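You operate a simulated robot arm through the tools that you are given. There is no shell and no other tool.

Carry out the task below with a simulated robot arm. There is one attempt and no reset: what you move stays moved.

TASK
Put the weight on the top of the long bench away on the top of the green bench. Open the top bench drawer, put the bearing on the green mat away in the inside of the top bench drawer, then shut the drawer. Put one of the black caps from the top of the long bench on the brass plate. Press the pitch gauge button to switch it up. Take the grey bin from the table top and leave it on the grey pane. Press the space bar three times. Push the plates case lid shut. Do these in any order.

The check looks at the end state, three seconds after you hand in, the way a careful person would. Anything else that was tipped, shoved, dropped, spilled or broken makes it a failure. A push-on lid holds only when it is set on centred and level and pressed home; a screw cap is set on level and turned clockwise until tight.

THE ROBOT
A 6-joint arm with a two-finger parallel gripper on a trunk, on a base that moves. Base frame: it is fixed to the floor where the robot stands at the start and does not move with it; the origin is under the middle of the robot, x ahead of it, y to its left, z up. Lengths are in m, angles in degrees, forces in N, time in s.
With the tool pointing down near the work surface it reaches from about 0.3 to 0.68 m from the robot's upright axis, wherever it stands. Its first joint turns from -166.0 to 166.0 degrees. Places, roughly: bearing [-1.25, 1.75, 0.75]; black cap (5x5x2 cm) [-1.5, 1.9, 0.9]; brass plate (12x8x2 cm) [-1, 1.8, 0.9]; grey bin (11x10x5 cm) [-1.6, -0.7, 0.8]; grey pane (19x15x1 cm) [1.5, -1.1, 0.8]; inside of the top bench drawer [-1.6, 1.8, 0.7]; pitch gauge button [-1.8, -0.3, 0.8]; plates case lid [1.2, 1.1, 1.1]; space bar [-1.9, -2.5, 1.4]; top bench drawer [-1.6, 1.7, 0.7]; top of the green bench [0.9, 1.2, 0.9]; weight [-1, 1.75, 1]. Payload 1.57 kg.
The TCP is the grasp point between the finger pads, 0.03 m short of the fingertips. In the tool frame z runs along the fingers and y along their closing line. Largest opening 0.11 m; finger width 0.024, thickness 0.012; the body of the gripper, 0.048 by 0.112 m, starts 0.078 m behind the TCP.
Orientation is that of the tool frame in the base frame, as a unit quaternion [x, y, z, w]. With the fingers straight down and closing along the base's y, the tool's x points along the base's -x, its y along +y and its z along -z.

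THE INTERFACE
- The arm moves only by the tool play_rows. Its argument "targets" is a list that holds one entry, the list of rows, each a list of 7 numbers: the shift along the tool's x, y, z in m, then the turn, a rotation vector about the tool's x, y, z in rad, then the finger opening in m, from 0 to 0.11. In form: [[[dx, dy, dz, wx, wy, wz, grip], ...]]. A call has 1 to 20 rows; each row is the pose to reach, as a shift and turn from the pose commanded when the call began, along the tool's axes at that moment. Each row takes 0.2 s and may step no farther than 0.05 m and 8.6 degrees from the row before; otherwise, or with a gripper value out of range, the whole call is refused. A pose out of reach is approached as far as the arm can. The call stops where the force on the tool passes 40 N (or 10 N more than at its start, if that is more) or the arm is blocked; 0.2 s more then pass. The fingers move at their own pace (about 0.108 m/s each) and stop on an object; they squeeze with about 42 N. The grip force told is the motor's: it shows also when the fingers shut on nothing. Time passes only in rows, and 0.2 s behind the last, so rows that repeat a pose let the fingers close. The reply holds the time, the measured pose of the TCP, the force on the tool along the base axes, the opening and the grip force, in the units named above and with some noise, with the torque about the TCP (base axes, N m) and any sound that the robot's microphone picked up.
- Cameras (640 x 400 px; columns grow to the right, rows downward): "scene" is now at [0.0639, 0.1277, 1.6934]; the picture's right is [-0.15, -0.99, 0.00], its down [-0.63, 0.09, -0.77] and it looks along [0.76, -0.12, -0.63] (base axes); focal length 291 px, centre (320, 200). "wrist" rides on the gripper at [0.07, 0.016, -0.141] in the tool frame; the picture's right is [-0.23, 0.97, 0.00], its down [-0.86, -0.20, -0.48] and it looks along [-0.47, -0.11, 0.88] (tool axes); focal length 222 px, centre (320, 200). There is no depth. A picture from a camera that has moved, and an enlarged one, comes with that camera's place and axes in the base frame and with its lens.
- camera(camera): a new picture of that camera. It takes no simulated time.
- raise_lower(by): moves the trunk up (or, below 0, down) by that many m; the arm and the scene camera ride with it, the base frame stays. It gives what a move gives, with no picture.
- roll_base(legs): drives the robot by 1 to 6 legs, each [ahead, left, turn to the left] in m, m and degrees, along the robot's own axes; the way and the turn of a leg run together, so that a leg with both is an arc; at most 1.5 m and 180 degrees a leg. The arm and the cameras ride along, it lands a little off, and it stops where it bumps. It gives what a move gives.
- aim_head(pan, tilt): turns the head with the scene camera to pan (to the left, within 120 degrees either way) and tilt (down, from -29 to 69), counted from straight ahead of the robot. It gives what a move gives.
- enlarge(camera, box): a new picture of the part [left, top, right, bottom] of that camera's present view, enlarged. It takes no simulated time.
- close_job(): hands the job in; it is judged then, once.

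Nothing tells you exact positions but the pictures and the camera data. Unless the task says otherwise, let go and move clear before handing in.

The tools are called after "Request:" as a command line: name --argument value ..., lists and objects as JSON in quotes. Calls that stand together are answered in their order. play_rows: Moves the arm, as the interface text tells. Its arguments: {"type":"object","properties":{"targets":{"type":"array","items":{"type":"array","items":{"type":"array","items":{"type":"number"}}}}},"required":["targets"]} The other tools are called the same way: raise_lower (by) moves the trunk up or down; roll_base (legs) drives the base; aim_head (pan, tilt) turns the head that bears the scene camera; camera (camera) takes a picture; enlarge (camera, box) takes an enlarged picture of a part of a camera's view; close_job () hands the job in.

At the start:

```text
time: 0.0
position: [0.4709, 0.0098, 1.1464]
ee_rot: [0.0, 1.0, -0.001, 0.0]
force: [0.1, -0.9, -0.1]
ft_torque: [0.03, -0.03, 0.0]
opening: 0.1099
grasp_force: 0.0
trunk travel left (down, up): [-0.275, 0.315]
robot x, y, heading: [-0.0002, -0.0019, -0.2]
head pan, tilt (commanded): [-8.6, 39.4]
```

scene: 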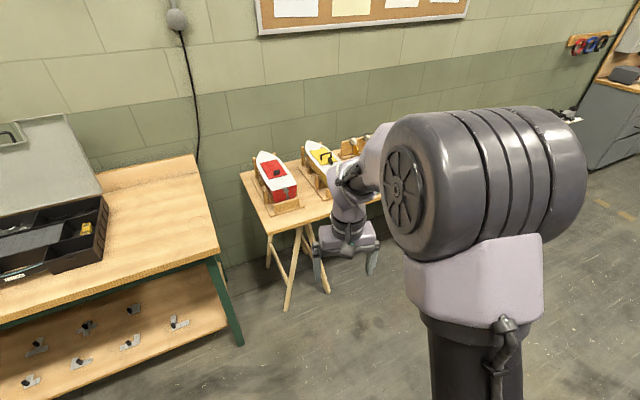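
wrist: 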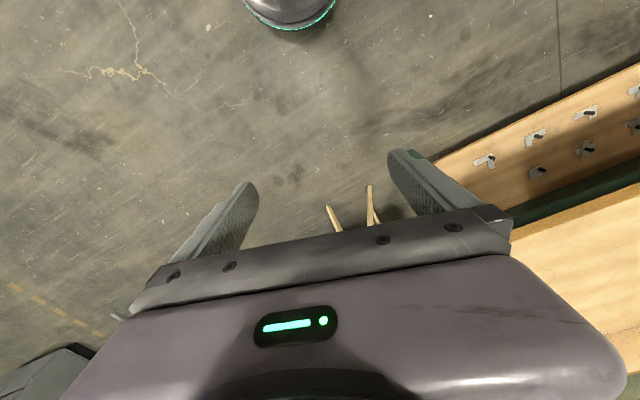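

I see a green-legged bench on the left with an open case on it and a small trestle table ahead. I'll look around before moving anything.

Request:
aim_head --pan 60 --tilt 25

Request:
camera --camera "scene"

Request:
aim_head --pan 118 --tilt 25

Request:
camera --camera "scene"

Request:
aim_head --pan -60 --tilt 25

Request:
camera --camera "scene"

Request:
aim_head --pan -118 --tilt 25

Request:
camera --camera "scene"

```text
time: 1.4
position: [0.4703, 0.0101, 1.1462]
ee_rot: [-0.001, 1.0, -0.001, 0.0]
force: [-0.1, 0.0, -0.3]
ft_torque: [-0.01, 0.0, 0.02]
opening: 0.11
grasp_force: 0.1
trunk travel left (down, up): [-0.275, 0.315]
robot x, y, heading: [-0.0015, 0.003, -0.1]
head pan, tilt (commanded): [60.0, 25.0]
```

```text
taken
camera scene: at [0.0255, 0.2203, 1.7158], right [0.87, -0.5, 0.0], down [-0.21, -0.37, -0.91], along [0.45, 0.78, -0.42], focal length 291 px, centre (320, 200)
```

scene: 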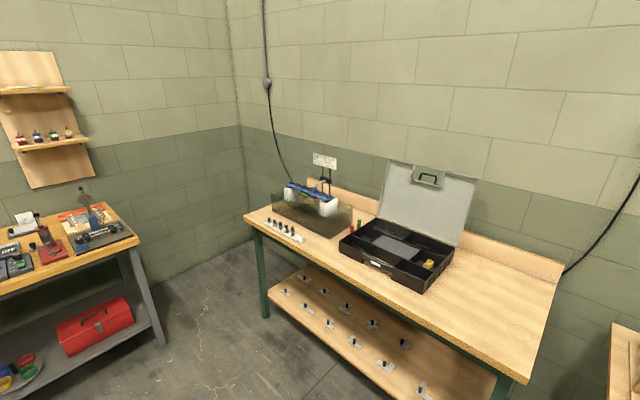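

```text
time: 2.7
position: [0.4702, 0.01, 1.1464]
ee_rot: [0.001, 1.0, -0.001, -0.001]
force: [0.4, -0.9, 0.5]
ft_torque: [0.0, -0.02, -0.01]
opening: 0.1102
grasp_force: 0.0
trunk travel left (down, up): [-0.275, 0.315]
robot x, y, heading: [0.0002, -0.0005, 0.2]
head pan, tilt (commanded): [118.0, 25.0]
```

```text
taken
camera scene: at [-0.0638, 0.2219, 1.7158], right [0.88, 0.47, 0.0], down [0.2, -0.37, -0.91], along [-0.42, 0.8, -0.42], focal length 291 px, centre (320, 200)
```

scene: 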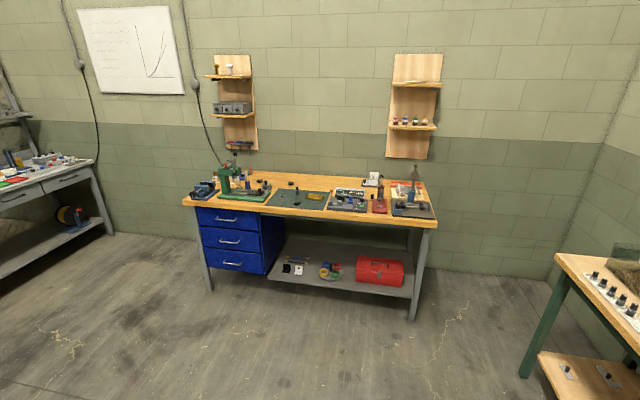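

```text
time: 5.3
position: [0.469, 0.0108, 1.1464]
ee_rot: [0.001, 1.0, 0.0, 0.0]
force: [-0.2, -0.4, 0.8]
ft_torque: [0.02, -0.02, 0.02]
opening: 0.11
grasp_force: 0.0
trunk travel left (down, up): [-0.275, 0.315]
robot x, y, heading: [0.0023, 0.0011, -0.1]
head pan, tilt (commanded): [-60.0, 25.0]
```

```text
taken
camera scene: at [0.0255, 0.0607, 1.7158], right [-0.87, -0.5, 0.0], down [-0.21, 0.37, -0.91], along [0.45, -0.78, -0.42], focal length 291 px, centre (320, 200)
```

scene: 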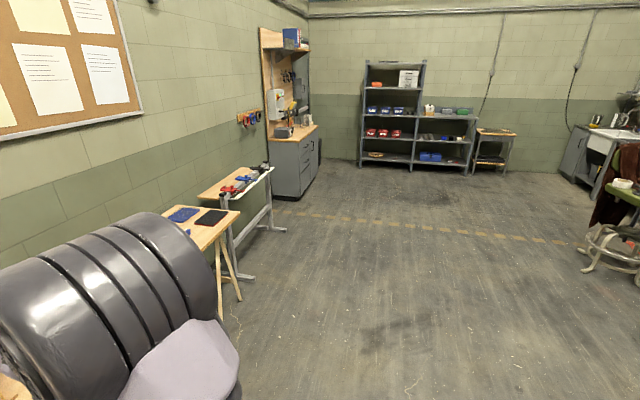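

```text
time: 6.6
position: [0.4707, 0.0106, 1.1454]
ee_rot: [0.001, 1.0, 0.0, 0.0]
force: [-0.3, -0.5, -1.4]
ft_torque: [0.0, 0.02, -0.02]
opening: 0.1098
grasp_force: 0.1
trunk travel left (down, up): [-0.275, 0.315]
robot x, y, heading: [0.0011, 0.0008, -0.1]
head pan, tilt (commanded): [-118.0, 25.0]
```

```text
taken
camera scene: at [-0.0638, 0.0591, 1.7158], right [-0.88, 0.47, 0.0], down [0.2, 0.37, -0.91], along [-0.42, -0.8, -0.42], focal length 291 px, centre (320, 200)
```

scene: 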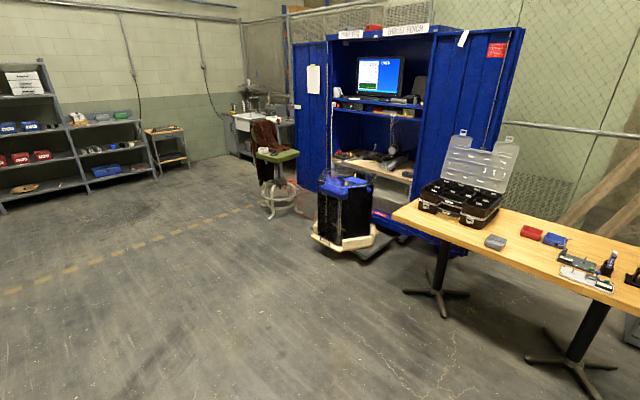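

The room holds the green bench at front-left, the long bench at back-left, the table with the grey bin at back-right, the blue cabinet with the computer, and small stands at front-right. I'll look closer at each spot.

Request:
aim_head --pan 50 --tilt 30

Request:
enlarge --camera "scene" --box '[200, 80, 520, 280]'

Request:
camera --camera "scene"

Request:
aim_head --pan -45 --tilt 30

Request:
enlarge --camera "scene" --box '[160, 80, 480, 280]'

Request:
aim_head --pan 118 --tilt 25

Request:
enlarge --camera "scene" --box '[170, 140, 450, 315]'

Request:
aim_head --pan -120 --tilt 20

Request:
enlarge --camera "scene" --box '[280, 30, 600, 230]'

```text
time: 9.2
position: [0.4702, 0.0095, 1.145]
ee_rot: [0.0, 1.0, 0.001, 0.0]
force: [-0.3, -0.2, -0.1]
ft_torque: [0.06, 0.02, -0.03]
opening: 0.1099
grasp_force: 0.1
trunk travel left (down, up): [-0.275, 0.315]
robot x, y, heading: [-0.0009, 0.0, 0.1]
head pan, tilt (commanded): [50.0, 30.0]
```

```text
2.00 times, centred on (360, 180) of scene
camera zoom: at [0.0376, 0.2098, 1.7078], right [0.77, -0.64, 0.0], down [-0.32, -0.38, -0.87], along [0.56, 0.66, -0.5], focal length 582 px, centre (240, 240)
```

zoom: 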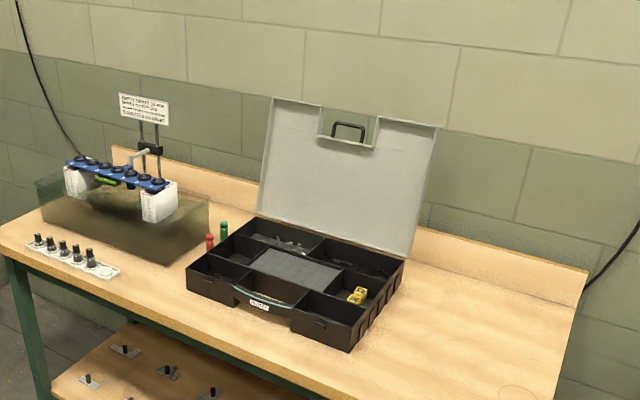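

```text
taken
camera scene: at [0.0376, 0.2098, 1.7078], right [0.77, -0.64, 0.0], down [-0.32, -0.38, -0.87], along [0.56, 0.66, -0.5], focal length 291 px, centre (320, 200)
```

scene: 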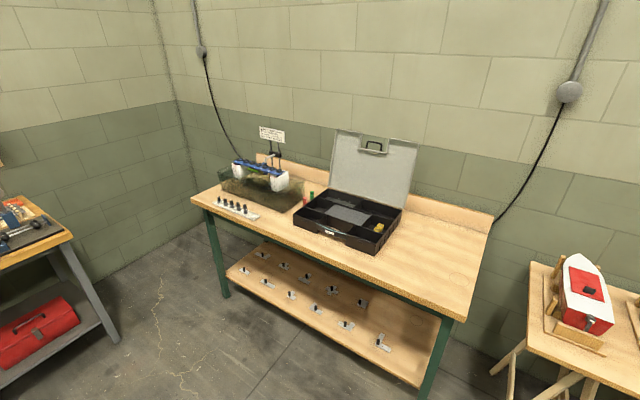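

```text
time: 10.9
position: [0.4699, 0.0099, 1.1457]
ee_rot: [0.0, 1.0, -0.001, 0.0]
force: [-0.3, 0.4, 0.8]
ft_torque: [0.01, 0.01, 0.01]
opening: 0.11
grasp_force: 0.1
trunk travel left (down, up): [-0.275, 0.315]
robot x, y, heading: [-0.0009, 0.0035, 0.6]
head pan, tilt (commanded): [-45.0, 30.0]
```

```text
2.00 times, centred on (320, 180) of scene
camera zoom: at [0.0434, 0.0766, 1.7078], right [-0.71, -0.71, 0.0], down [-0.35, 0.35, -0.87], along [0.61, -0.61, -0.5], focal length 582 px, centre (320, 240)
```

zoom: 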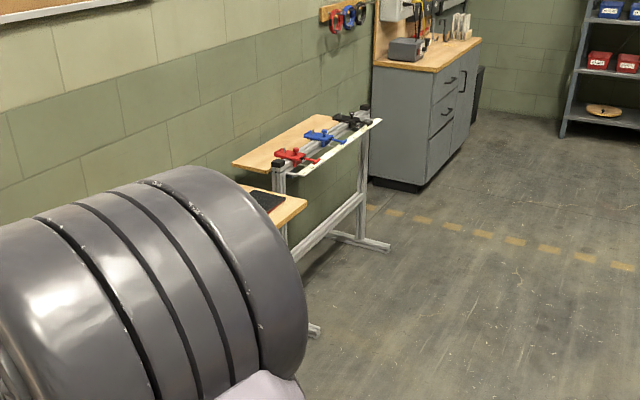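

```text
time: 13.4
position: [0.4701, 0.0104, 1.1455]
ee_rot: [0.0, 1.0, 0.0, 0.0]
force: [0.3, 0.7, 0.1]
ft_torque: [0.01, 0.01, 0.0]
opening: 0.1102
grasp_force: 0.1
trunk travel left (down, up): [-0.275, 0.315]
robot x, y, heading: [0.0023, -0.0022, -0.0]
head pan, tilt (commanded): [118.0, 25.0]
```

```text
2.29 times, centred on (310, 228) of scene
camera zoom: at [-0.0638, 0.2219, 1.7158], right [0.88, 0.47, 0.0], down [0.2, -0.37, -0.91], along [-0.43, 0.8, -0.42], focal length 665 px, centre (343, 137)
```

zoom: 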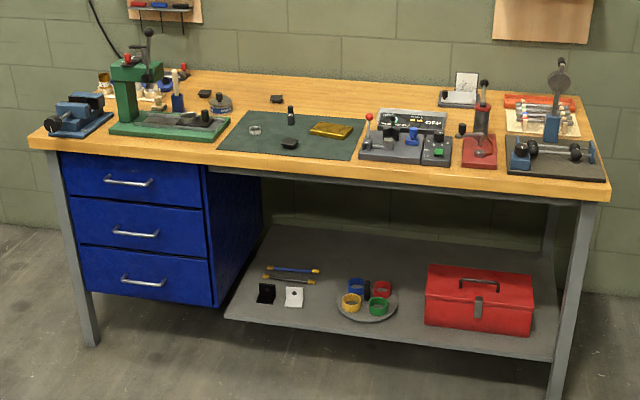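

```text
time: 16.7
position: [0.4694, 0.0096, 1.1464]
ee_rot: [0.0, 1.0, 0.0, -0.001]
force: [0.1, 0.1, -0.2]
ft_torque: [0.01, 0.01, 0.0]
opening: 0.1102
grasp_force: 0.0
trunk travel left (down, up): [-0.275, 0.315]
robot x, y, heading: [-0.0001, 0.0026, -0.3]
head pan, tilt (commanded): [-120.0, 20.0]
```

```text
2.00 times, centred on (440, 130) of scene
camera zoom: at [-0.0671, 0.0598, 1.7239], right [-0.87, 0.5, 0.0], down [0.17, 0.3, -0.94], along [-0.47, -0.81, -0.34], focal length 582 px, centre (80, 340)
```

zoom: 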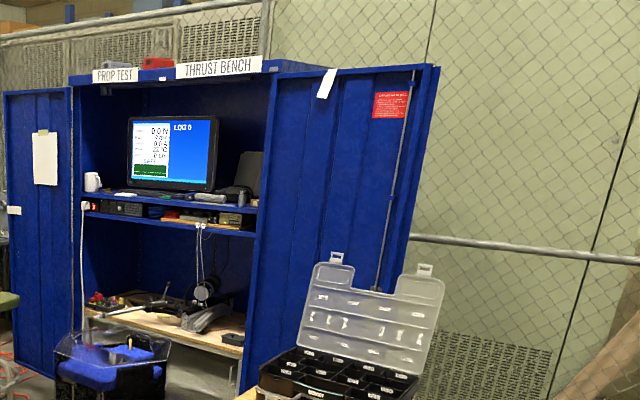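

The hinge line of the plates case runs mostly along y at about x 1.0–1.1, and the lid leans back toward the wall. I'll roll up to the green bench and look closely before acting.

Request:
roll_base --legs '[[0.1, 0.8, 0], [0, 0, 16]]'

Request:
aim_head --pan 10 --tilt 40

Request:
camera --camera "scene"

Request:
camera --camera "wrist"

```text
time: 22.0
position: [0.5487, 0.9394, 1.1461]
ee_rot: [-0.138, 0.99, 0.001, 0.001]
force: [0.6, 0.5, 0.1]
ft_torque: [0.0, 0.04, 0.04]
opening: 0.1099
grasp_force: 0.1
trunk travel left (down, up): [-0.275, 0.315]
robot x, y, heading: [0.1029, 0.8047, 15.9]
head pan, tilt (commanded): [-120.0, 20.0]
```

```text
time: 24.1
position: [0.5504, 0.939, 1.1452]
ee_rot: [-0.138, 0.99, 0.0, -0.001]
force: [-0.2, 0.7, -0.1]
ft_torque: [-0.04, 0.01, -0.01]
opening: 0.11
grasp_force: 0.1
trunk travel left (down, up): [-0.275, 0.315]
robot x, y, heading: [0.097, 0.8, 16.2]
head pan, tilt (commanded): [10.0, 40.0]
```

```text
taken
camera scene: at [0.118, 0.9676, 1.6925], right [0.44, -0.9, 0.0], down [-0.58, -0.28, -0.77], along [0.69, 0.33, -0.64], focal length 291 px, centre (320, 200)
```

scene: 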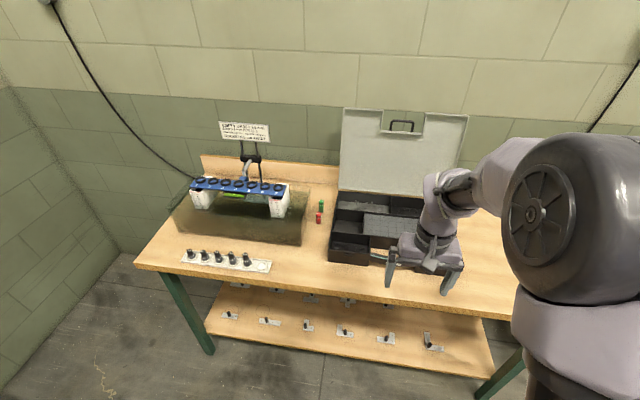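

```text
taken
camera wrist: at [0.4772, 0.9364, 1.288], right [-0.05, 1.0, 0.0], down [0.88, 0.04, 0.48], along [0.48, 0.02, -0.88], focal length 222 px, centre (320, 200)
```

wrist: 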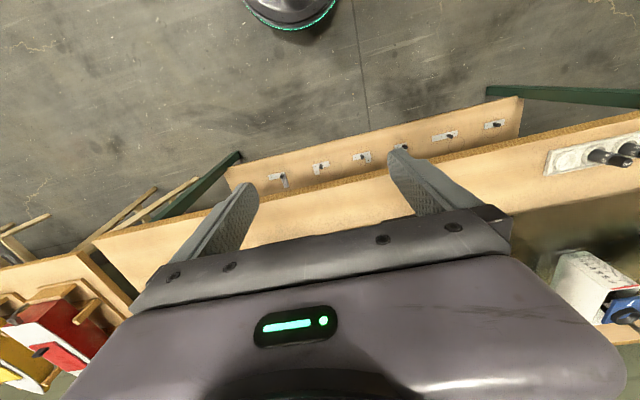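

The bench top is at about z 0.865. The lid's top edge runs from (1.12, 1.35) to (1.25, 0.92) at z 1.254, leaning about 11° back. I'll raise the trunk, roll in and look at the gap behind the lid.

Request:
raise_lower --by 0.27

Request:
roll_base --legs '[[0.2, -0.12, 0], [0.12, 0, 0]]'

Request:
camera --camera "wrist"

Request:
aim_head --pan 10 --tilt 45

Request:
camera --camera "scene"

```text
time: 26.8
position: [0.5483, 0.9391, 1.4157]
ee_rot: [-0.138, 0.99, -0.001, -0.001]
force: [0.4, 0.0, -0.2]
ft_torque: [0.01, 0.0, -0.01]
opening: 0.11
grasp_force: 0.1
trunk travel left (down, up): [-0.545, 0.045]
robot x, y, heading: [0.0971, 0.8016, 16.0]
head pan, tilt (commanded): [10.0, 40.0]
```

```text
time: 29.4
position: [0.8906, 0.9136, 1.4174]
ee_rot: [-0.14, 0.99, 0.001, 0.0]
force: [0.1, 0.7, -0.7]
ft_torque: [0.01, 0.0, -0.01]
opening: 0.11
grasp_force: 0.0
trunk travel left (down, up): [-0.545, 0.045]
robot x, y, heading: [0.4414, 0.7723, 16.2]
head pan, tilt (commanded): [10.0, 40.0]
```

```text
taken
camera wrist: at [0.8199, 0.9104, 1.5584], right [-0.05, 1.0, 0.0], down [0.88, 0.04, 0.48], along [0.48, 0.02, -0.88], focal length 222 px, centre (320, 200)
```

wrist: 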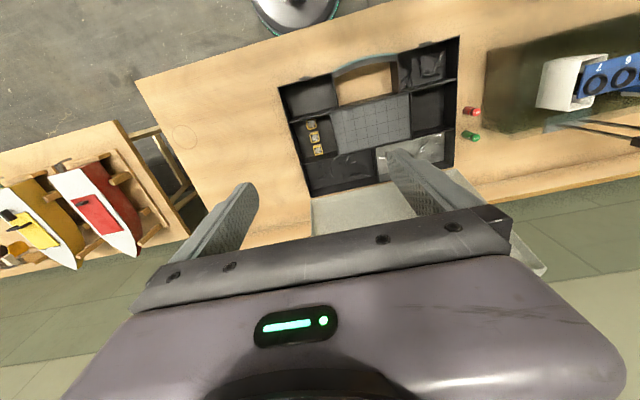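

```text
time: 30.1
position: [0.8942, 0.9143, 1.4153]
ee_rot: [-0.14, 0.99, 0.0, 0.0]
force: [-0.9, -0.2, -0.5]
ft_torque: [0.0, -0.01, 0.01]
opening: 0.1102
grasp_force: 0.1
trunk travel left (down, up): [-0.545, 0.045]
robot x, y, heading: [0.4482, 0.7719, 16.2]
head pan, tilt (commanded): [10.0, 45.0]
```

```text
taken
camera scene: at [0.4598, 0.9394, 1.9552], right [0.44, -0.9, 0.0], down [-0.64, -0.31, -0.71], along [0.63, 0.31, -0.71], focal length 291 px, centre (320, 200)
```

scene: 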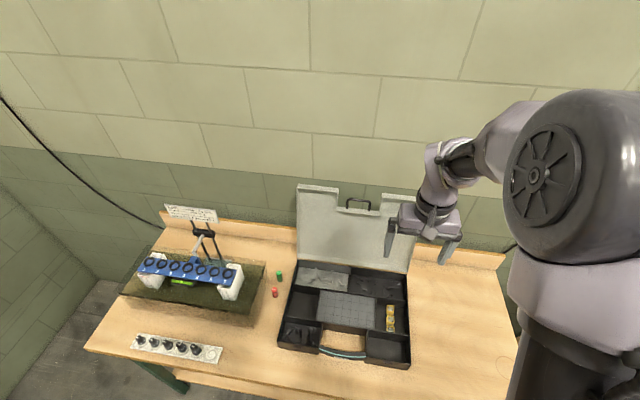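

The lid sits close to the wall, so I want a closer view of the handle notch and the gap behind it.

Request:
enlarge --camera "scene" --box '[270, 170, 430, 270]'

Request:
enlarge --camera "wrist" --box '[270, 30, 470, 155]'

```text
4.00 times, centred on (350, 220) of scene
camera zoom: at [0.4598, 0.9394, 1.9552], right [0.44, -0.9, 0.0], down [-0.64, -0.31, -0.71], along [0.63, 0.31, -0.71], focal length 1164 px, centre (200, 120)
```

zoom: 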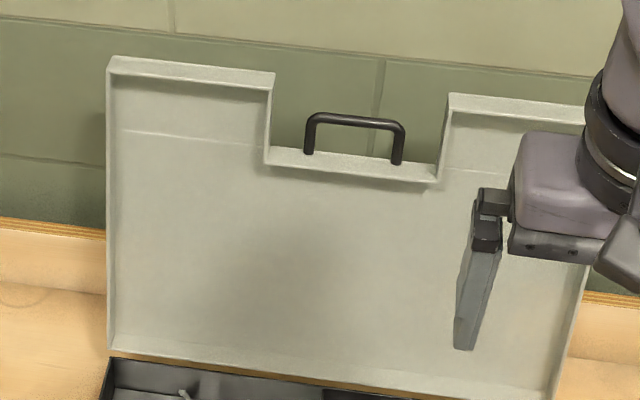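

```text
3.20 times, centred on (370, 92) of wrist
camera zoom: at [0.8222, 0.9108, 1.5578], right [-0.05, 1.0, 0.0], down [0.88, 0.04, 0.48], along [0.48, 0.02, -0.88], focal length 711 px, centre (160, 544)
```

zoom: 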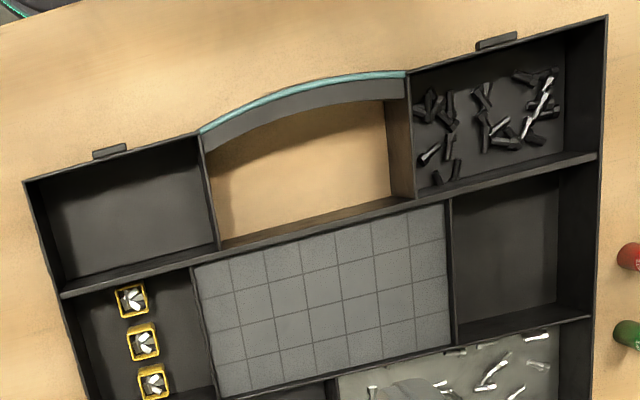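

The lid is a shallow tray with a black handle loop about 9 cm wide in a notch at its top, near (1.173, 1.134, 1.22). I'll line up in front of it, tilt the tool forward and pinch the handle from both sides.

Request:
roll_base --legs '[[0.045, 0.14, 0]]'

Request:
play_rows --targets '[[[-0.02, 0, 0, 0, -0.14, 0, 0.11], [-0.04, 0, 0, 0, -0.28, 0, 0.11], [-0.06, 0, 0, 0, -0.42, 0, 0.11], [-0.08, 0, 0, 0, -0.56, 0, 0.11], [-0.1, 0, 0, 0, -0.7, 0, 0.11], [-0.1, 0, 0, 0, -0.785, 0, 0.11]]]'

Request:
camera --camera "wrist"

Request:
camera --camera "scene"

```text
time: 31.5
position: [0.8981, 1.0589, 1.4158]
ee_rot: [-0.141, 0.99, 0.0, 0.0]
force: [0.5, -0.1, 0.7]
ft_torque: [-0.01, 0.04, 0.0]
opening: 0.1101
grasp_force: 0.0
trunk travel left (down, up): [-0.545, 0.045]
robot x, y, heading: [0.4502, 0.9128, 16.2]
head pan, tilt (commanded): [10.0, 45.0]
```

```text
time: 32.9
position: [0.9945, 1.0863, 1.4158]
ee_rot: [-0.13, 0.914, 0.054, 0.379]
force: [0.5, -1.2, 0.3]
ft_torque: [-0.04, 0.01, -0.01]
opening: 0.1101
grasp_force: 0.1
trunk travel left (down, up): [-0.545, 0.045]
robot x, y, heading: [0.4476, 0.9153, 16.2]
head pan, tilt (commanded): [10.0, 45.0]
```

```text
taken
camera wrist: at [0.8462, 1.0613, 1.4675], right [-0.12, 0.98, 0.16], down [0.31, -0.12, 0.94], along [0.94, 0.16, -0.29], focal length 222 px, centre (320, 200)
```

wrist: 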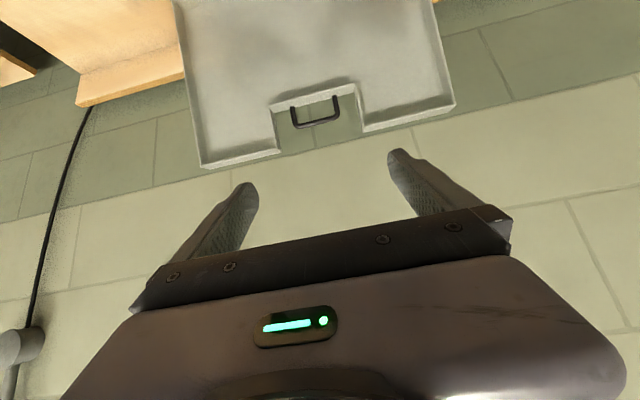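

```text
taken
camera scene: at [0.4628, 1.0831, 1.9553], right [0.44, -0.9, 0.0], down [-0.63, -0.31, -0.71], along [0.63, 0.31, -0.71], focal length 291 px, centre (320, 200)
```

scene: 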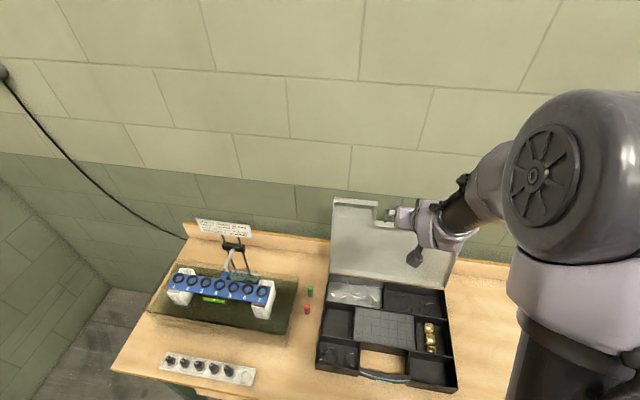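

The handle projects exactly where I computed it, and the tool yaw matches. I'll approach along the finger direction and check partway.

Request:
play_rows --targets '[[[0.004, -0.001, 0.045, 0, 0, 0, 0.108], [0.008, -0.002, 0.09, 0, 0, 0, 0.108], [0.012, -0.003, 0.135, 0, 0, 0, 0.108], [0.014, -0.004, 0.18, 0, 0, 0, 0.108], [0.015, -0.004, 0.2, 0, 0, 0, 0.108]]]'

Request:
camera --camera "wrist"

Request:
enlarge --camera "scene" --box '[310, 170, 470, 270]'

```text
time: 34.1
position: [1.1211, 1.1189, 1.2642]
ee_rot: [-0.13, 0.915, 0.054, 0.379]
force: [0.0, 0.5, -0.5]
ft_torque: [0.0, -0.01, 0.0]
opening: 0.108
grasp_force: 0.0
trunk travel left (down, up): [-0.545, 0.045]
robot x, y, heading: [0.4475, 0.919, 16.3]
head pan, tilt (commanded): [10.0, 45.0]
```

```text
taken
camera wrist: at [0.9736, 1.0934, 1.3145], right [-0.12, 0.98, 0.16], down [0.31, -0.12, 0.94], along [0.94, 0.16, -0.29], focal length 222 px, centre (320, 200)
```

wrist: 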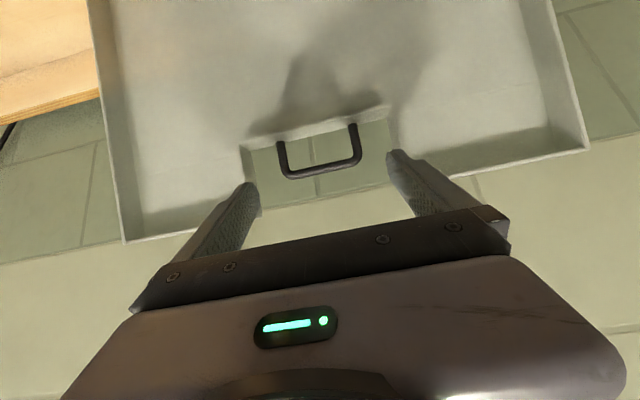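

```text
4.00 times, centred on (390, 220) of scene
camera zoom: at [0.4631, 1.0837, 1.9552], right [0.44, -0.9, 0.0], down [-0.63, -0.31, -0.71], along [0.63, 0.31, -0.71], focal length 1164 px, centre (40, 120)
```

zoom: 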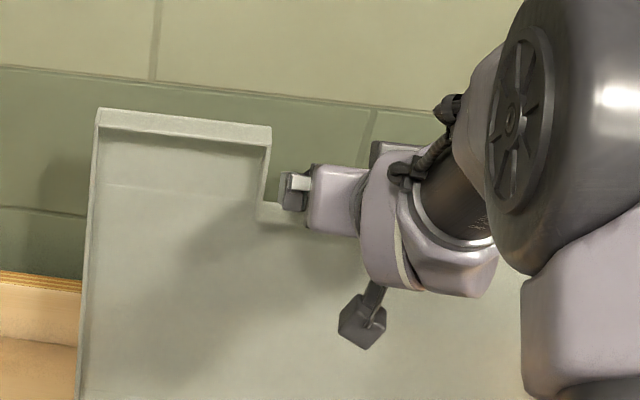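

The handle is centred between the fingers with about 5 cm still to go. I'll advance and close on it.

Request:
play_rows --targets '[[[0, 0, 0.015, 0, 0, 0, 0.108], [0, 0, 0.03, 0, 0, 0, 0.108], [0, 0, 0.042, 0, 0, 0, 0.108], [0, 0, 0.042, 0, 0, 0, 0.108]]]'

Request:
camera --camera "wrist"

```text
time: 35.1
position: [1.1494, 1.1287, 1.2324]
ee_rot: [-0.13, 0.915, 0.054, 0.379]
force: [-0.5, -0.8, 0.3]
ft_torque: [0.01, 0.0, 0.02]
opening: 0.1081
grasp_force: 0.2
trunk travel left (down, up): [-0.545, 0.045]
robot x, y, heading: [0.4475, 0.9183, 16.3]
head pan, tilt (commanded): [10.0, 45.0]
```

```text
taken
camera wrist: at [1.0014, 1.1027, 1.2839], right [-0.12, 0.98, 0.16], down [0.31, -0.12, 0.94], along [0.94, 0.16, -0.29], focal length 222 px, centre (320, 200)
```

wrist: 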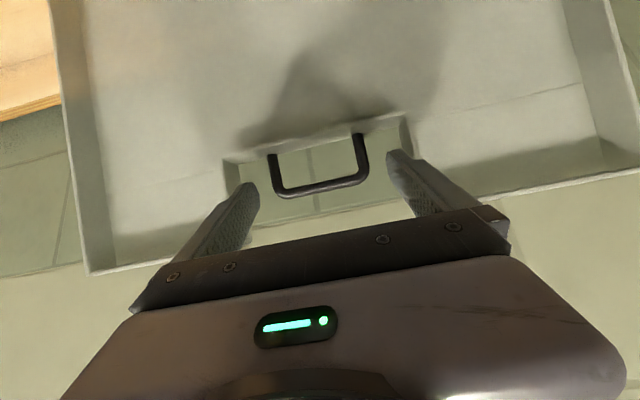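

The bar is now about 1 cm past the grasp point between the fingers. Closing on the handle.

Request:
play_rows --targets '[[[0, 0, 0.004, 0, 0, 0, 0.09], [0, 0, 0.004, 0, 0, 0, 0.08], [0, 0, 0.004, 0, 0, 0, 0.07], [0, 0, 0.004, 0, 0, 0, 0.06]]]'

Request:
camera --camera "wrist"

```text
time: 36.1
position: [1.1519, 1.1295, 1.2301]
ee_rot: [-0.13, 0.915, 0.054, 0.379]
force: [-0.5, 0.2, 0.2]
ft_torque: [0.0, -0.04, 0.02]
opening: 0.06
grasp_force: 0.0
trunk travel left (down, up): [-0.545, 0.045]
robot x, y, heading: [0.4486, 0.9182, 16.0]
head pan, tilt (commanded): [10.0, 45.0]
```

```text
taken
camera wrist: at [1.0042, 1.1035, 1.2815], right [-0.12, 0.98, 0.16], down [0.31, -0.12, 0.94], along [0.94, 0.16, -0.29], focal length 222 px, centre (320, 200)
```

wrist: 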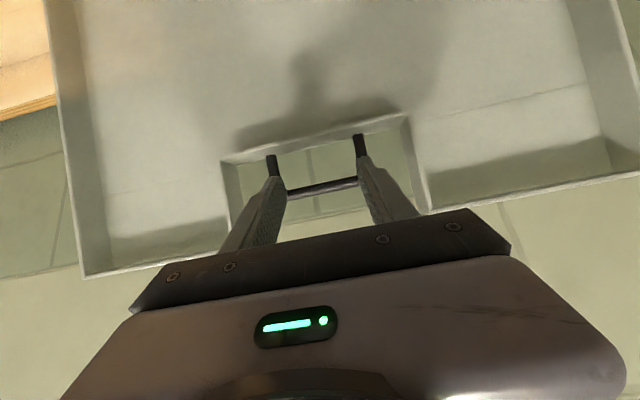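

The fingertips stopped just short of the handle, and the wall is about 5 cm behind the lid, so there is room. I'll reopen, move in 2 cm more and close again.

Request:
play_rows --targets '[[[0, 0, 0, 0, 0, 0, 0.09], [0, 0, 0, 0, 0, 0, 0.102], [-0.003, 0, 0.01, 0, 0, 0, 0.102], [-0.005, 0, 0.022, 0, 0, 0, 0.102], [-0.005, 0, 0.022, 0, 0, 0, 0.08], [-0.005, 0, 0.022, 0, 0, 0, 0.06], [-0.005, 0, 0.022, 0, 0, 0, 0.05]]]'

Request:
camera --camera "wrist"

```text
time: 37.7
position: [1.1707, 1.1327, 1.2195]
ee_rot: [-0.13, 0.915, 0.055, 0.379]
force: [3.8, -6.5, 0.5]
ft_torque: [-0.56, -0.19, -0.55]
opening: 0.0889
grasp_force: 44.8
trunk travel left (down, up): [-0.545, 0.045]
robot x, y, heading: [0.4505, 0.9204, 16.2]
head pan, tilt (commanded): [10.0, 45.0]
```

```text
taken
camera wrist: at [1.0228, 1.1069, 1.2708], right [-0.12, 0.98, 0.16], down [0.31, -0.12, 0.94], along [0.94, 0.16, -0.29], focal length 222 px, centre (320, 200)
```

wrist: 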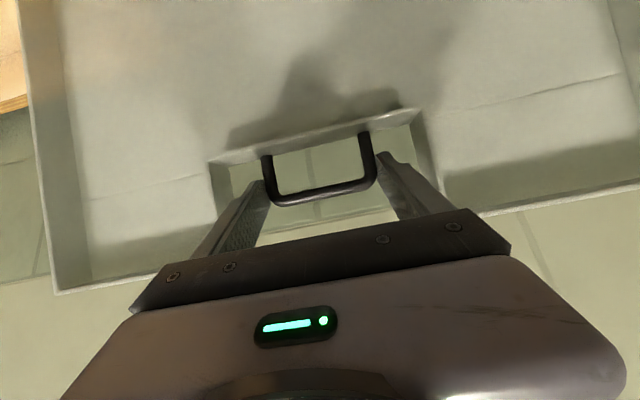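

Gripped at 0.089 m opening with 45 N. I'll pull the lid along its arc toward me until it is well past vertical.

Request:
play_rows --targets '[[[0.0102, 0, -0.0137, 0, -0.028, 0, 0.05], [0.0204, 0, -0.0273, 0, -0.057, 0, 0.05], [0.0293, 0, -0.037, 0, -0.08, 0, 0.05], [0.0382, 0, -0.0467, 0, -0.1, 0, 0.05]]]'

Request:
camera --camera "wrist"

```text
time: 38.7
position: [1.1135, 1.1145, 1.2275]
ee_rot: [-0.126, 0.894, 0.061, 0.426]
force: [9.1, -13.7, 25.7]
ft_torque: [-0.09, -0.91, -0.54]
opening: 0.089
grasp_force: 45.2
trunk travel left (down, up): [-0.545, 0.045]
robot x, y, heading: [0.4483, 0.9167, 16.0]
head pan, tilt (commanded): [10.0, 45.0]
```

```text
taken
camera wrist: at [0.9595, 1.088, 1.2637], right [-0.13, 0.97, 0.18], down [0.22, -0.15, 0.97], along [0.97, 0.17, -0.19], focal length 222 px, centre (320, 200)
```

wrist: 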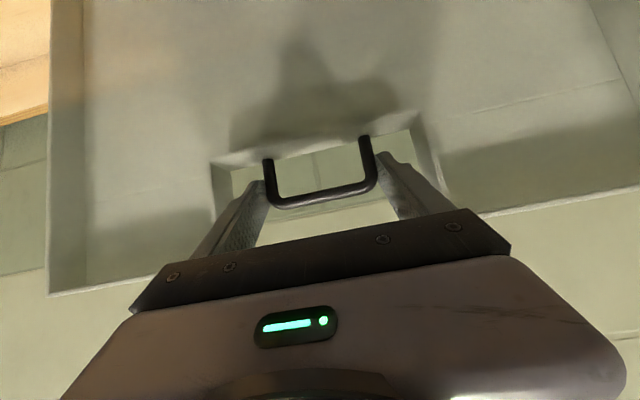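

The lid is moving and the tool is being pushed up slightly, so the true arc is a little higher. I'll correct for that and continue.

Request:
play_rows --targets '[[[-0.0046, 0, -0.0038, 0, 0, 0, 0.05], [0.003, 0, -0.0145, 0, -0.025, 0, 0.05], [0.0103, 0, -0.0252, 0, -0.05, 0, 0.05], [0.0187, 0, -0.035, 0, -0.07, 0, 0.05], [0.0271, 0, -0.045, 0, -0.09, 0, 0.05]]]'

```text
time: 39.9
position: [1.0657, 1.1019, 1.2308]
ee_rot: [-0.123, 0.876, 0.067, 0.462]
force: [5.0, -15.1, -28.2]
ft_torque: [0.15, 0.74, -0.41]
opening: 0.0892
grasp_force: 45.0
trunk travel left (down, up): [-0.545, 0.045]
robot x, y, heading: [0.4453, 0.9196, 16.0]
head pan, tilt (commanded): [10.0, 45.0]
```

Request:
play_rows --targets '[[[0.0033, 0, 0.0022, 0, 0, 0, 0.05], [0.0122, 0, -0.007, 0, -0.022, 0, 0.05], [0.0212, 0, -0.017, 0, -0.045, 0, 0.05], [0.0306, 0, -0.0264, 0, -0.067, 0, 0.05], [0.04, 0, -0.0358, 0, -0.09, 0, 0.05]]]'

Request:
camera --camera "scene"

```text
time: 41.1
position: [1.0146, 1.0852, 1.2207]
ee_rot: [-0.12, 0.853, 0.072, 0.504]
force: [6.9, -19.9, 6.2]
ft_torque: [-0.03, -1.06, -0.28]
opening: 0.0892
grasp_force: 45.1
trunk travel left (down, up): [-0.545, 0.045]
robot x, y, heading: [0.4504, 0.9177, 16.3]
head pan, tilt (commanded): [10.0, 45.0]
```

```text
taken
camera scene: at [0.4642, 1.0788, 1.9557], right [0.44, -0.9, 0.0], down [-0.63, -0.31, -0.71], along [0.63, 0.31, -0.71], focal length 291 px, centre (320, 200)
```

scene: 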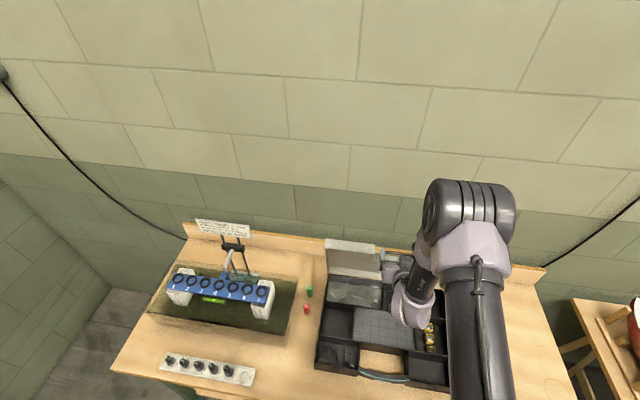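

The lid is about 14° past vertical and following the tool. I'll ride the arc on down with a slight sideways correction.

Request:
play_rows --targets '[[[0.012, -0.003, -0.012, 0, 0, 0, 0.05], [0.0239, -0.004, -0.0236, 0, 0, 0, 0.05], [0.0345, -0.005, -0.032, 0, 0, 0, 0.05], [0.0451, -0.005, -0.0403, 0, 0, 0, 0.05], [0.0563, -0.006, -0.0477, 0, 0, 0, 0.05], [0.0675, -0.006, -0.0551, 0, 0, 0, 0.05]]]'

Request:
camera --camera "wrist"

```text
time: 42.5
position: [0.9374, 1.0612, 1.1872]
ee_rot: [-0.123, 0.852, 0.072, 0.503]
force: [3.4, 7.5, -1.0]
ft_torque: [1.13, -0.94, 0.65]
opening: 0.0888
grasp_force: 44.8
trunk travel left (down, up): [-0.545, 0.045]
robot x, y, heading: [0.4479, 0.9176, 16.1]
head pan, tilt (commanded): [10.0, 45.0]
```

```text
taken
camera wrist: at [0.7812, 1.0335, 1.1953], right [-0.17, 0.97, 0.2], down [0.05, -0.19, 0.98], along [0.98, 0.17, -0.02], focal length 222 px, centre (320, 200)
```

wrist: 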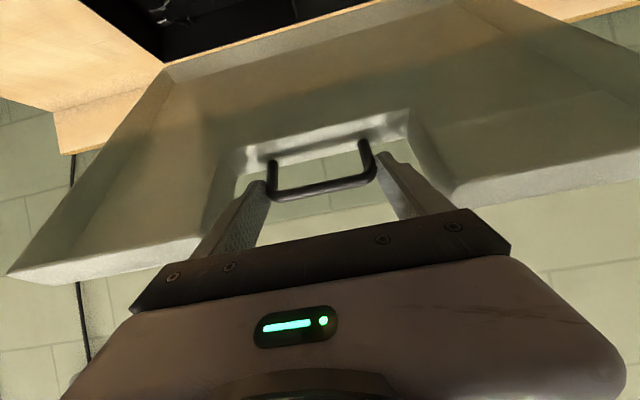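

Request:
play_rows --targets '[[[0.0136, 0.001, -0.0076, 0, 0.05, 0, 0.05], [0.0272, 0.001, -0.0151, 0, 0.105, 0, 0.05], [0.0416, 0.001, -0.0211, 0, 0.157, 0, 0.05], [0.0561, 0.001, -0.0271, 0, 0.209, 0, 0.05], [0.071, 0.001, -0.0314, 0, 0.262, 0, 0.05], [0.0859, 0.001, -0.0357, 0, 0.314, 0, 0.05]]]'

Request:
camera --camera "wrist"

Request:
camera --camera "scene"

```text
time: 43.9
position: [0.8659, 1.0408, 1.1306]
ee_rot: [-0.13, 0.921, 0.051, 0.363]
force: [8.0, -2.3, -1.2]
ft_torque: [0.49, -1.14, 0.03]
opening: 0.0885
grasp_force: 44.9
trunk travel left (down, up): [-0.545, 0.045]
robot x, y, heading: [0.4477, 0.9172, 16.2]
head pan, tilt (commanded): [10.0, 45.0]
```

```text
taken
camera wrist: at [0.7209, 1.0154, 1.187], right [-0.11, 0.98, 0.16], down [0.34, -0.11, 0.93], along [0.93, 0.16, -0.32], focal length 222 px, centre (320, 200)
```

wrist: 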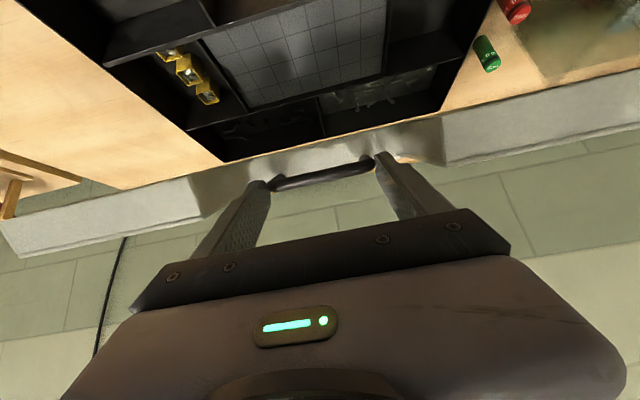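

```text
taken
camera scene: at [0.4648, 1.0831, 1.9552], right [0.44, -0.9, 0.0], down [-0.64, -0.31, -0.71], along [0.63, 0.31, -0.71], focal length 291 px, centre (320, 200)
```

scene: 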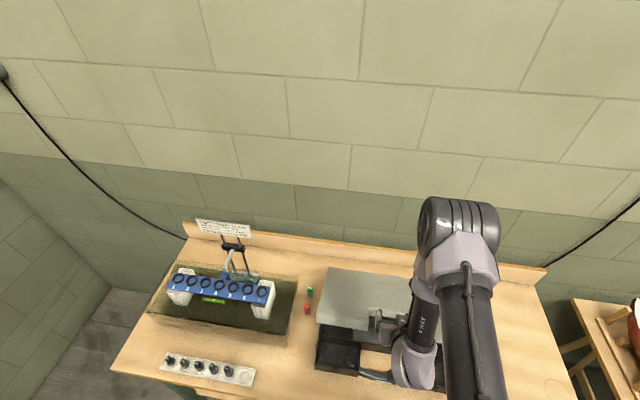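

Request:
play_rows --targets '[[[0.0154, 0, 0.0023, 0, 0.052, 0, 0.05], [0.0308, 0, 0.0046, 0, 0.105, 0, 0.05], [0.0458, 0, 0.0085, 0, 0.157, 0, 0.05], [0.0609, 0, 0.0125, 0, 0.209, 0, 0.05], [0.0757, 0, 0.0182, 0, 0.244, 0, 0.05], [0.0905, 0, 0.0239, 0, 0.279, 0, 0.05], [0.1048, 0, 0.031, 0, 0.3, 0, 0.05], [0.1192, 0, 0.0381, 0, 0.314, 0, 0.05]]]'

Request:
camera --camera "wrist"

Request:
enlarge --camera "scene" --box '[290, 230, 490, 400]'

```text
time: 45.7
position: [0.8063, 1.0245, 1.0199]
ee_rot: [-0.138, 0.966, 0.03, 0.215]
force: [0.1, -0.4, -0.6]
ft_torque: [0.02, -0.03, -0.02]
opening: 0.0502
grasp_force: 0.1
trunk travel left (down, up): [-0.545, 0.045]
robot x, y, heading: [0.448, 0.9216, 16.2]
head pan, tilt (commanded): [10.0, 45.0]
```

```text
taken
camera wrist: at [0.684, 1.0069, 1.1189], right [-0.07, 0.99, 0.1], down [0.61, -0.03, 0.8], along [0.79, 0.12, -0.6], focal length 222 px, centre (320, 200)
```

wrist: 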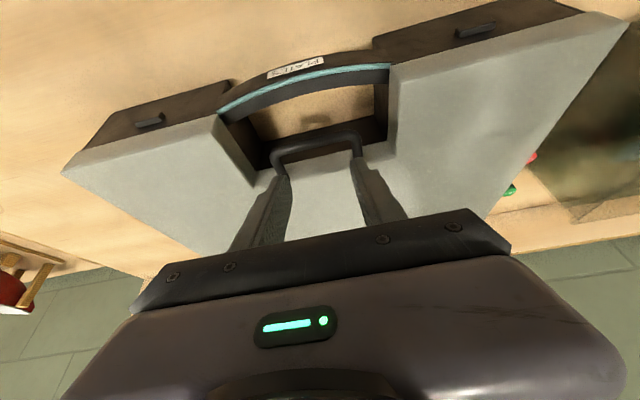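

```text
2.35 times, centred on (390, 315) of scene
camera zoom: at [0.4632, 1.0835, 1.9552], right [0.44, -0.9, 0.0], down [-0.63, -0.31, -0.71], along [0.63, 0.31, -0.71], focal length 685 px, centre (155, -71)
```

zoom: 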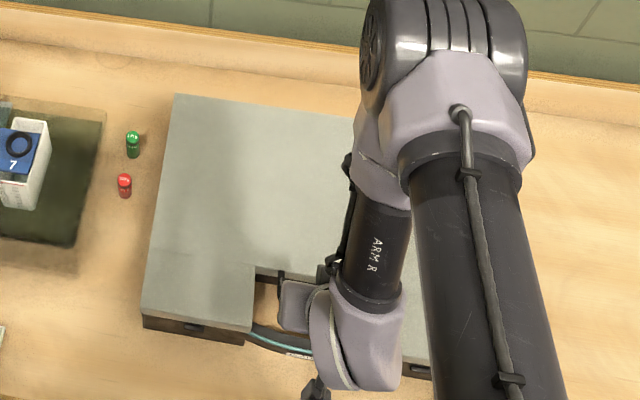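

The lid slipped out of the grip near the end and dropped shut; it now looks flush. I'll lift clear and press lightly on its front corner to be sure it is home.

Request:
play_rows --targets '[[[-0.0169, 0, -0.0362, 0, 0, 0, 0.05], [-0.0338, 0, -0.0725, 0, 0, 0, 0.03], [-0.0423, 0.03, -0.0906, 0, 0.1, 0, 0.0], [-0.0423, 0.07, -0.0906, 0, 0.22, 0, 0.0], [-0.0423, 0.11, -0.0906, 0, 0.34, 0, 0.0], [-0.0423, 0.135, -0.0906, 0, 0.436, 0, 0.0]]]'

Request:
camera --camera "wrist"

Request:
enlarge --camera "scene" --box '[290, 230, 490, 400]'

```text
time: 47.1
position: [0.7687, 1.1529, 1.1188]
ee_rot: [-0.141, 0.99, 0.004, 0.004]
force: [0.2, 0.0, -0.1]
ft_torque: [-0.04, -0.02, -0.02]
opening: 0.0
grasp_force: 21.8
trunk travel left (down, up): [-0.545, 0.045]
robot x, y, heading: [0.451, 0.9188, 16.1]
head pan, tilt (commanded): [10.0, 45.0]
```

```text
taken
camera wrist: at [0.6953, 1.1486, 1.2606], right [-0.05, 1.0, 0.01], down [0.87, 0.04, 0.49], along [0.49, 0.03, -0.87], focal length 222 px, centre (320, 200)
```

wrist: 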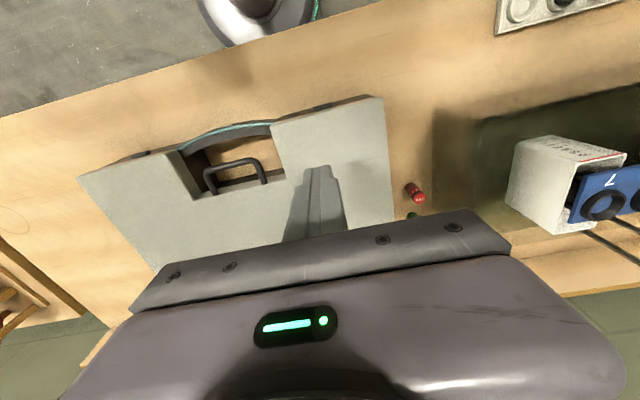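

```text
2.35 times, centred on (390, 315) of scene
camera zoom: at [0.4635, 1.0843, 1.9551], right [0.44, -0.9, 0.0], down [-0.63, -0.31, -0.71], along [0.63, 0.31, -0.71], focal length 685 px, centre (155, -71)
```

zoom: 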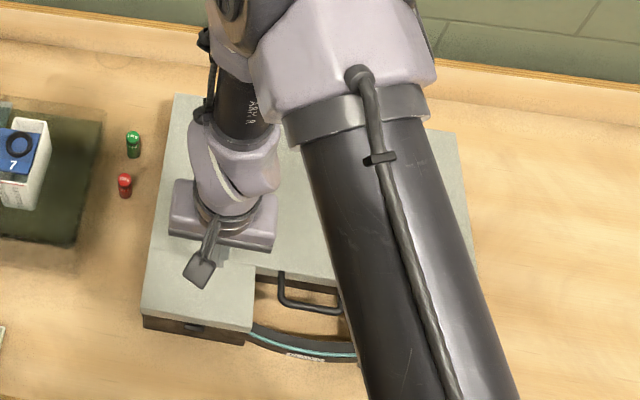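

Request:
play_rows --targets '[[[0, 0, 0.04, 0, 0, 0, 0], [0, 0, 0.08, 0, 0, 0, 0], [0, 0, 0.11, 0, 0, 0, 0], [0, 0, 0.125, 0, 0, 0, 0], [0, 0, 0.133, 0, 0, 0, 0]]]'

Request:
play_rows --targets '[[[0, 0, 0.004, 0, 0, 0, 0], [0, 0, 0.008, 0, 0, 0, 0], [0, 0, 0.012, 0, 0, 0, 0]]]'

```text
time: 48.3
position: [0.7697, 1.1542, 0.989]
ee_rot: [-0.14, 0.99, 0.001, 0.003]
force: [1.5, 2.6, 26.0]
ft_torque: [-0.04, 0.27, -0.08]
opening: 0.0
grasp_force: 21.4
trunk travel left (down, up): [-0.545, 0.045]
robot x, y, heading: [0.4518, 0.9231, 16.1]
head pan, tilt (commanded): [10.0, 45.0]
```

```text
time: 48.5
position: [0.7702, 1.1528, 0.989]
ee_rot: [-0.141, 0.99, 0.001, 0.003]
force: [-4.4, -2.0, 33.2]
ft_torque: [-0.16, 0.44, 0.02]
opening: 0.0
grasp_force: 21.9
trunk travel left (down, up): [-0.545, 0.045]
robot x, y, heading: [0.4502, 0.9165, 16.1]
head pan, tilt (commanded): [10.0, 45.0]
stopped in row 1: the force on the tool passed its limit at 55 N (the readings are from after the stop); the commanded pose is now the measured one
```

The press met firm resistance with the lid top at z 0.959, so the case is shut. I'll lift, back off, and roll to the long bench.

Request:
play_rows --targets '[[[0, 0, -0.05, 0, 0, 0, 0.0], [0, 0, -0.1, 0, 0, 0, 0.02], [0, 0, -0.15, 0, 0, 0, 0.05], [0.02, -0.05, -0.2, 0, 0, 0, 0.08], [0.02, -0.1, -0.24, 0, 0, 0, 0.11]]]'

Request:
roll_base --legs '[[-0.5, 0, 0], [0, 0, 90], [0.5, 0.79, 0]]'

Request:
aim_head --pan 10 --tilt 40

Request:
camera --camera "scene"

Request:
camera --camera "wrist"

```text
refused: row 4 steps farther than a row can; nothing moved
```

```text
time: 49.3
position: [0.7694, 1.1534, 0.9884]
ee_rot: [-0.139, 0.99, 0.003, 0.005]
force: [-1.7, -4.3, 18.1]
ft_torque: [-0.17, 0.18, 0.14]
opening: 0.0003
grasp_force: 21.1
trunk travel left (down, up): [-0.545, 0.045]
robot x, y, heading: [0.4435, 0.9177, 16.5]
head pan, tilt (commanded): [10.0, 45.0]
stopped in leg 1: the force on the tool passed its limit at 45 N (the readings are from after the stop); the commanded pose is now the measured one
```

```text
time: 50.0
position: [0.7695, 1.1529, 0.9885]
ee_rot: [-0.14, 0.99, 0.003, 0.005]
force: [-0.3, -4.4, 18.7]
ft_torque: [-0.25, 0.19, 0.03]
opening: 0.0
grasp_force: 21.3
trunk travel left (down, up): [-0.545, 0.045]
robot x, y, heading: [0.4469, 0.9153, 15.9]
head pan, tilt (commanded): [10.0, 40.0]
```

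```text
taken
camera scene: at [0.4617, 1.0822, 1.9627], right [0.44, -0.9, 0.0], down [-0.58, -0.28, -0.77], along [0.69, 0.34, -0.64], focal length 291 px, centre (320, 200)
```

scene: 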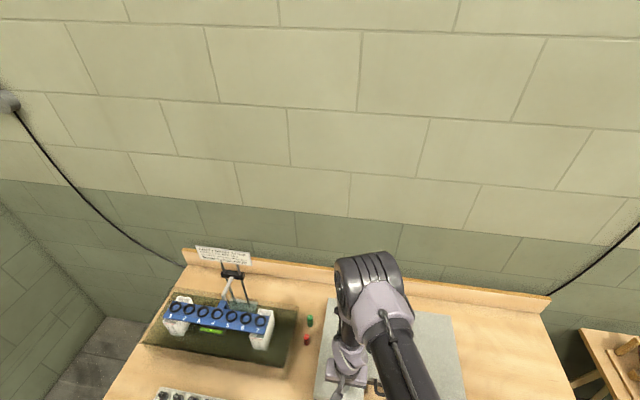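

```text
taken
camera wrist: at [0.6967, 1.1496, 1.1301], right [-0.05, 1.0, 0.01], down [0.87, 0.04, 0.49], along [0.49, 0.03, -0.87], focal length 222 px, centre (320, 200)
```

wrist: 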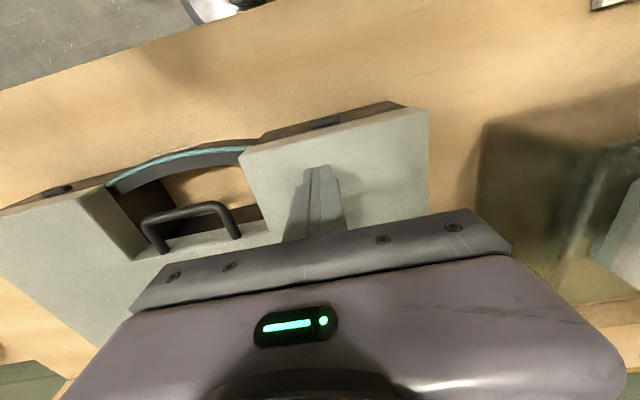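

The lift was refused because one row was too long, but the force limit stopped the roll almost at once and nothing shifted. I'll lift properly first.

Request:
play_rows --targets '[[[0, 0, -0.04, 0, 0, 0, 0.0], [0, 0, -0.08, 0, 0, 0, 0.02], [0, 0, -0.12, 0, 0, 0, 0.05], [0, -0.02, -0.16, 0, 0, 0, 0.08], [0, -0.04, -0.2, 0, 0, 0, 0.11], [0, -0.06, -0.24, 0, 0, 0, 0.11]]]'

Request:
enlarge --camera "scene" --box '[280, 230, 500, 400]'

```text
time: 51.4
position: [0.7834, 1.0935, 1.2281]
ee_rot: [-0.14, 0.99, 0.002, 0.005]
force: [0.0, -0.2, 0.0]
ft_torque: [0.02, -0.01, -0.03]
opening: 0.1098
grasp_force: 0.0
trunk travel left (down, up): [-0.545, 0.045]
robot x, y, heading: [0.4443, 0.9175, 16.3]
head pan, tilt (commanded): [10.0, 40.0]
```

```text
2.35 times, centred on (390, 315) of scene
camera zoom: at [0.4616, 1.0821, 1.9627], right [0.44, -0.9, 0.0], down [-0.58, -0.28, -0.77], along [0.69, 0.34, -0.64], focal length 685 px, centre (155, -71)
```

zoom: 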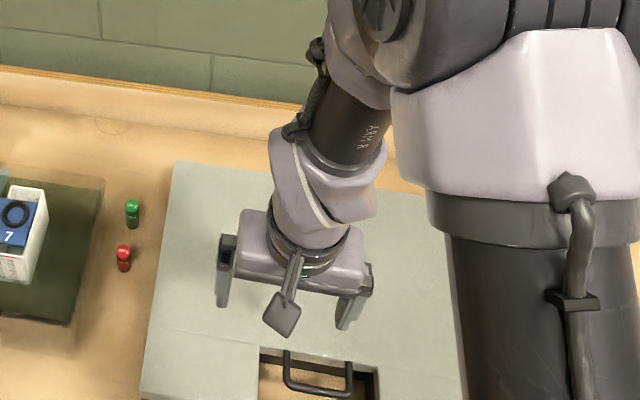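

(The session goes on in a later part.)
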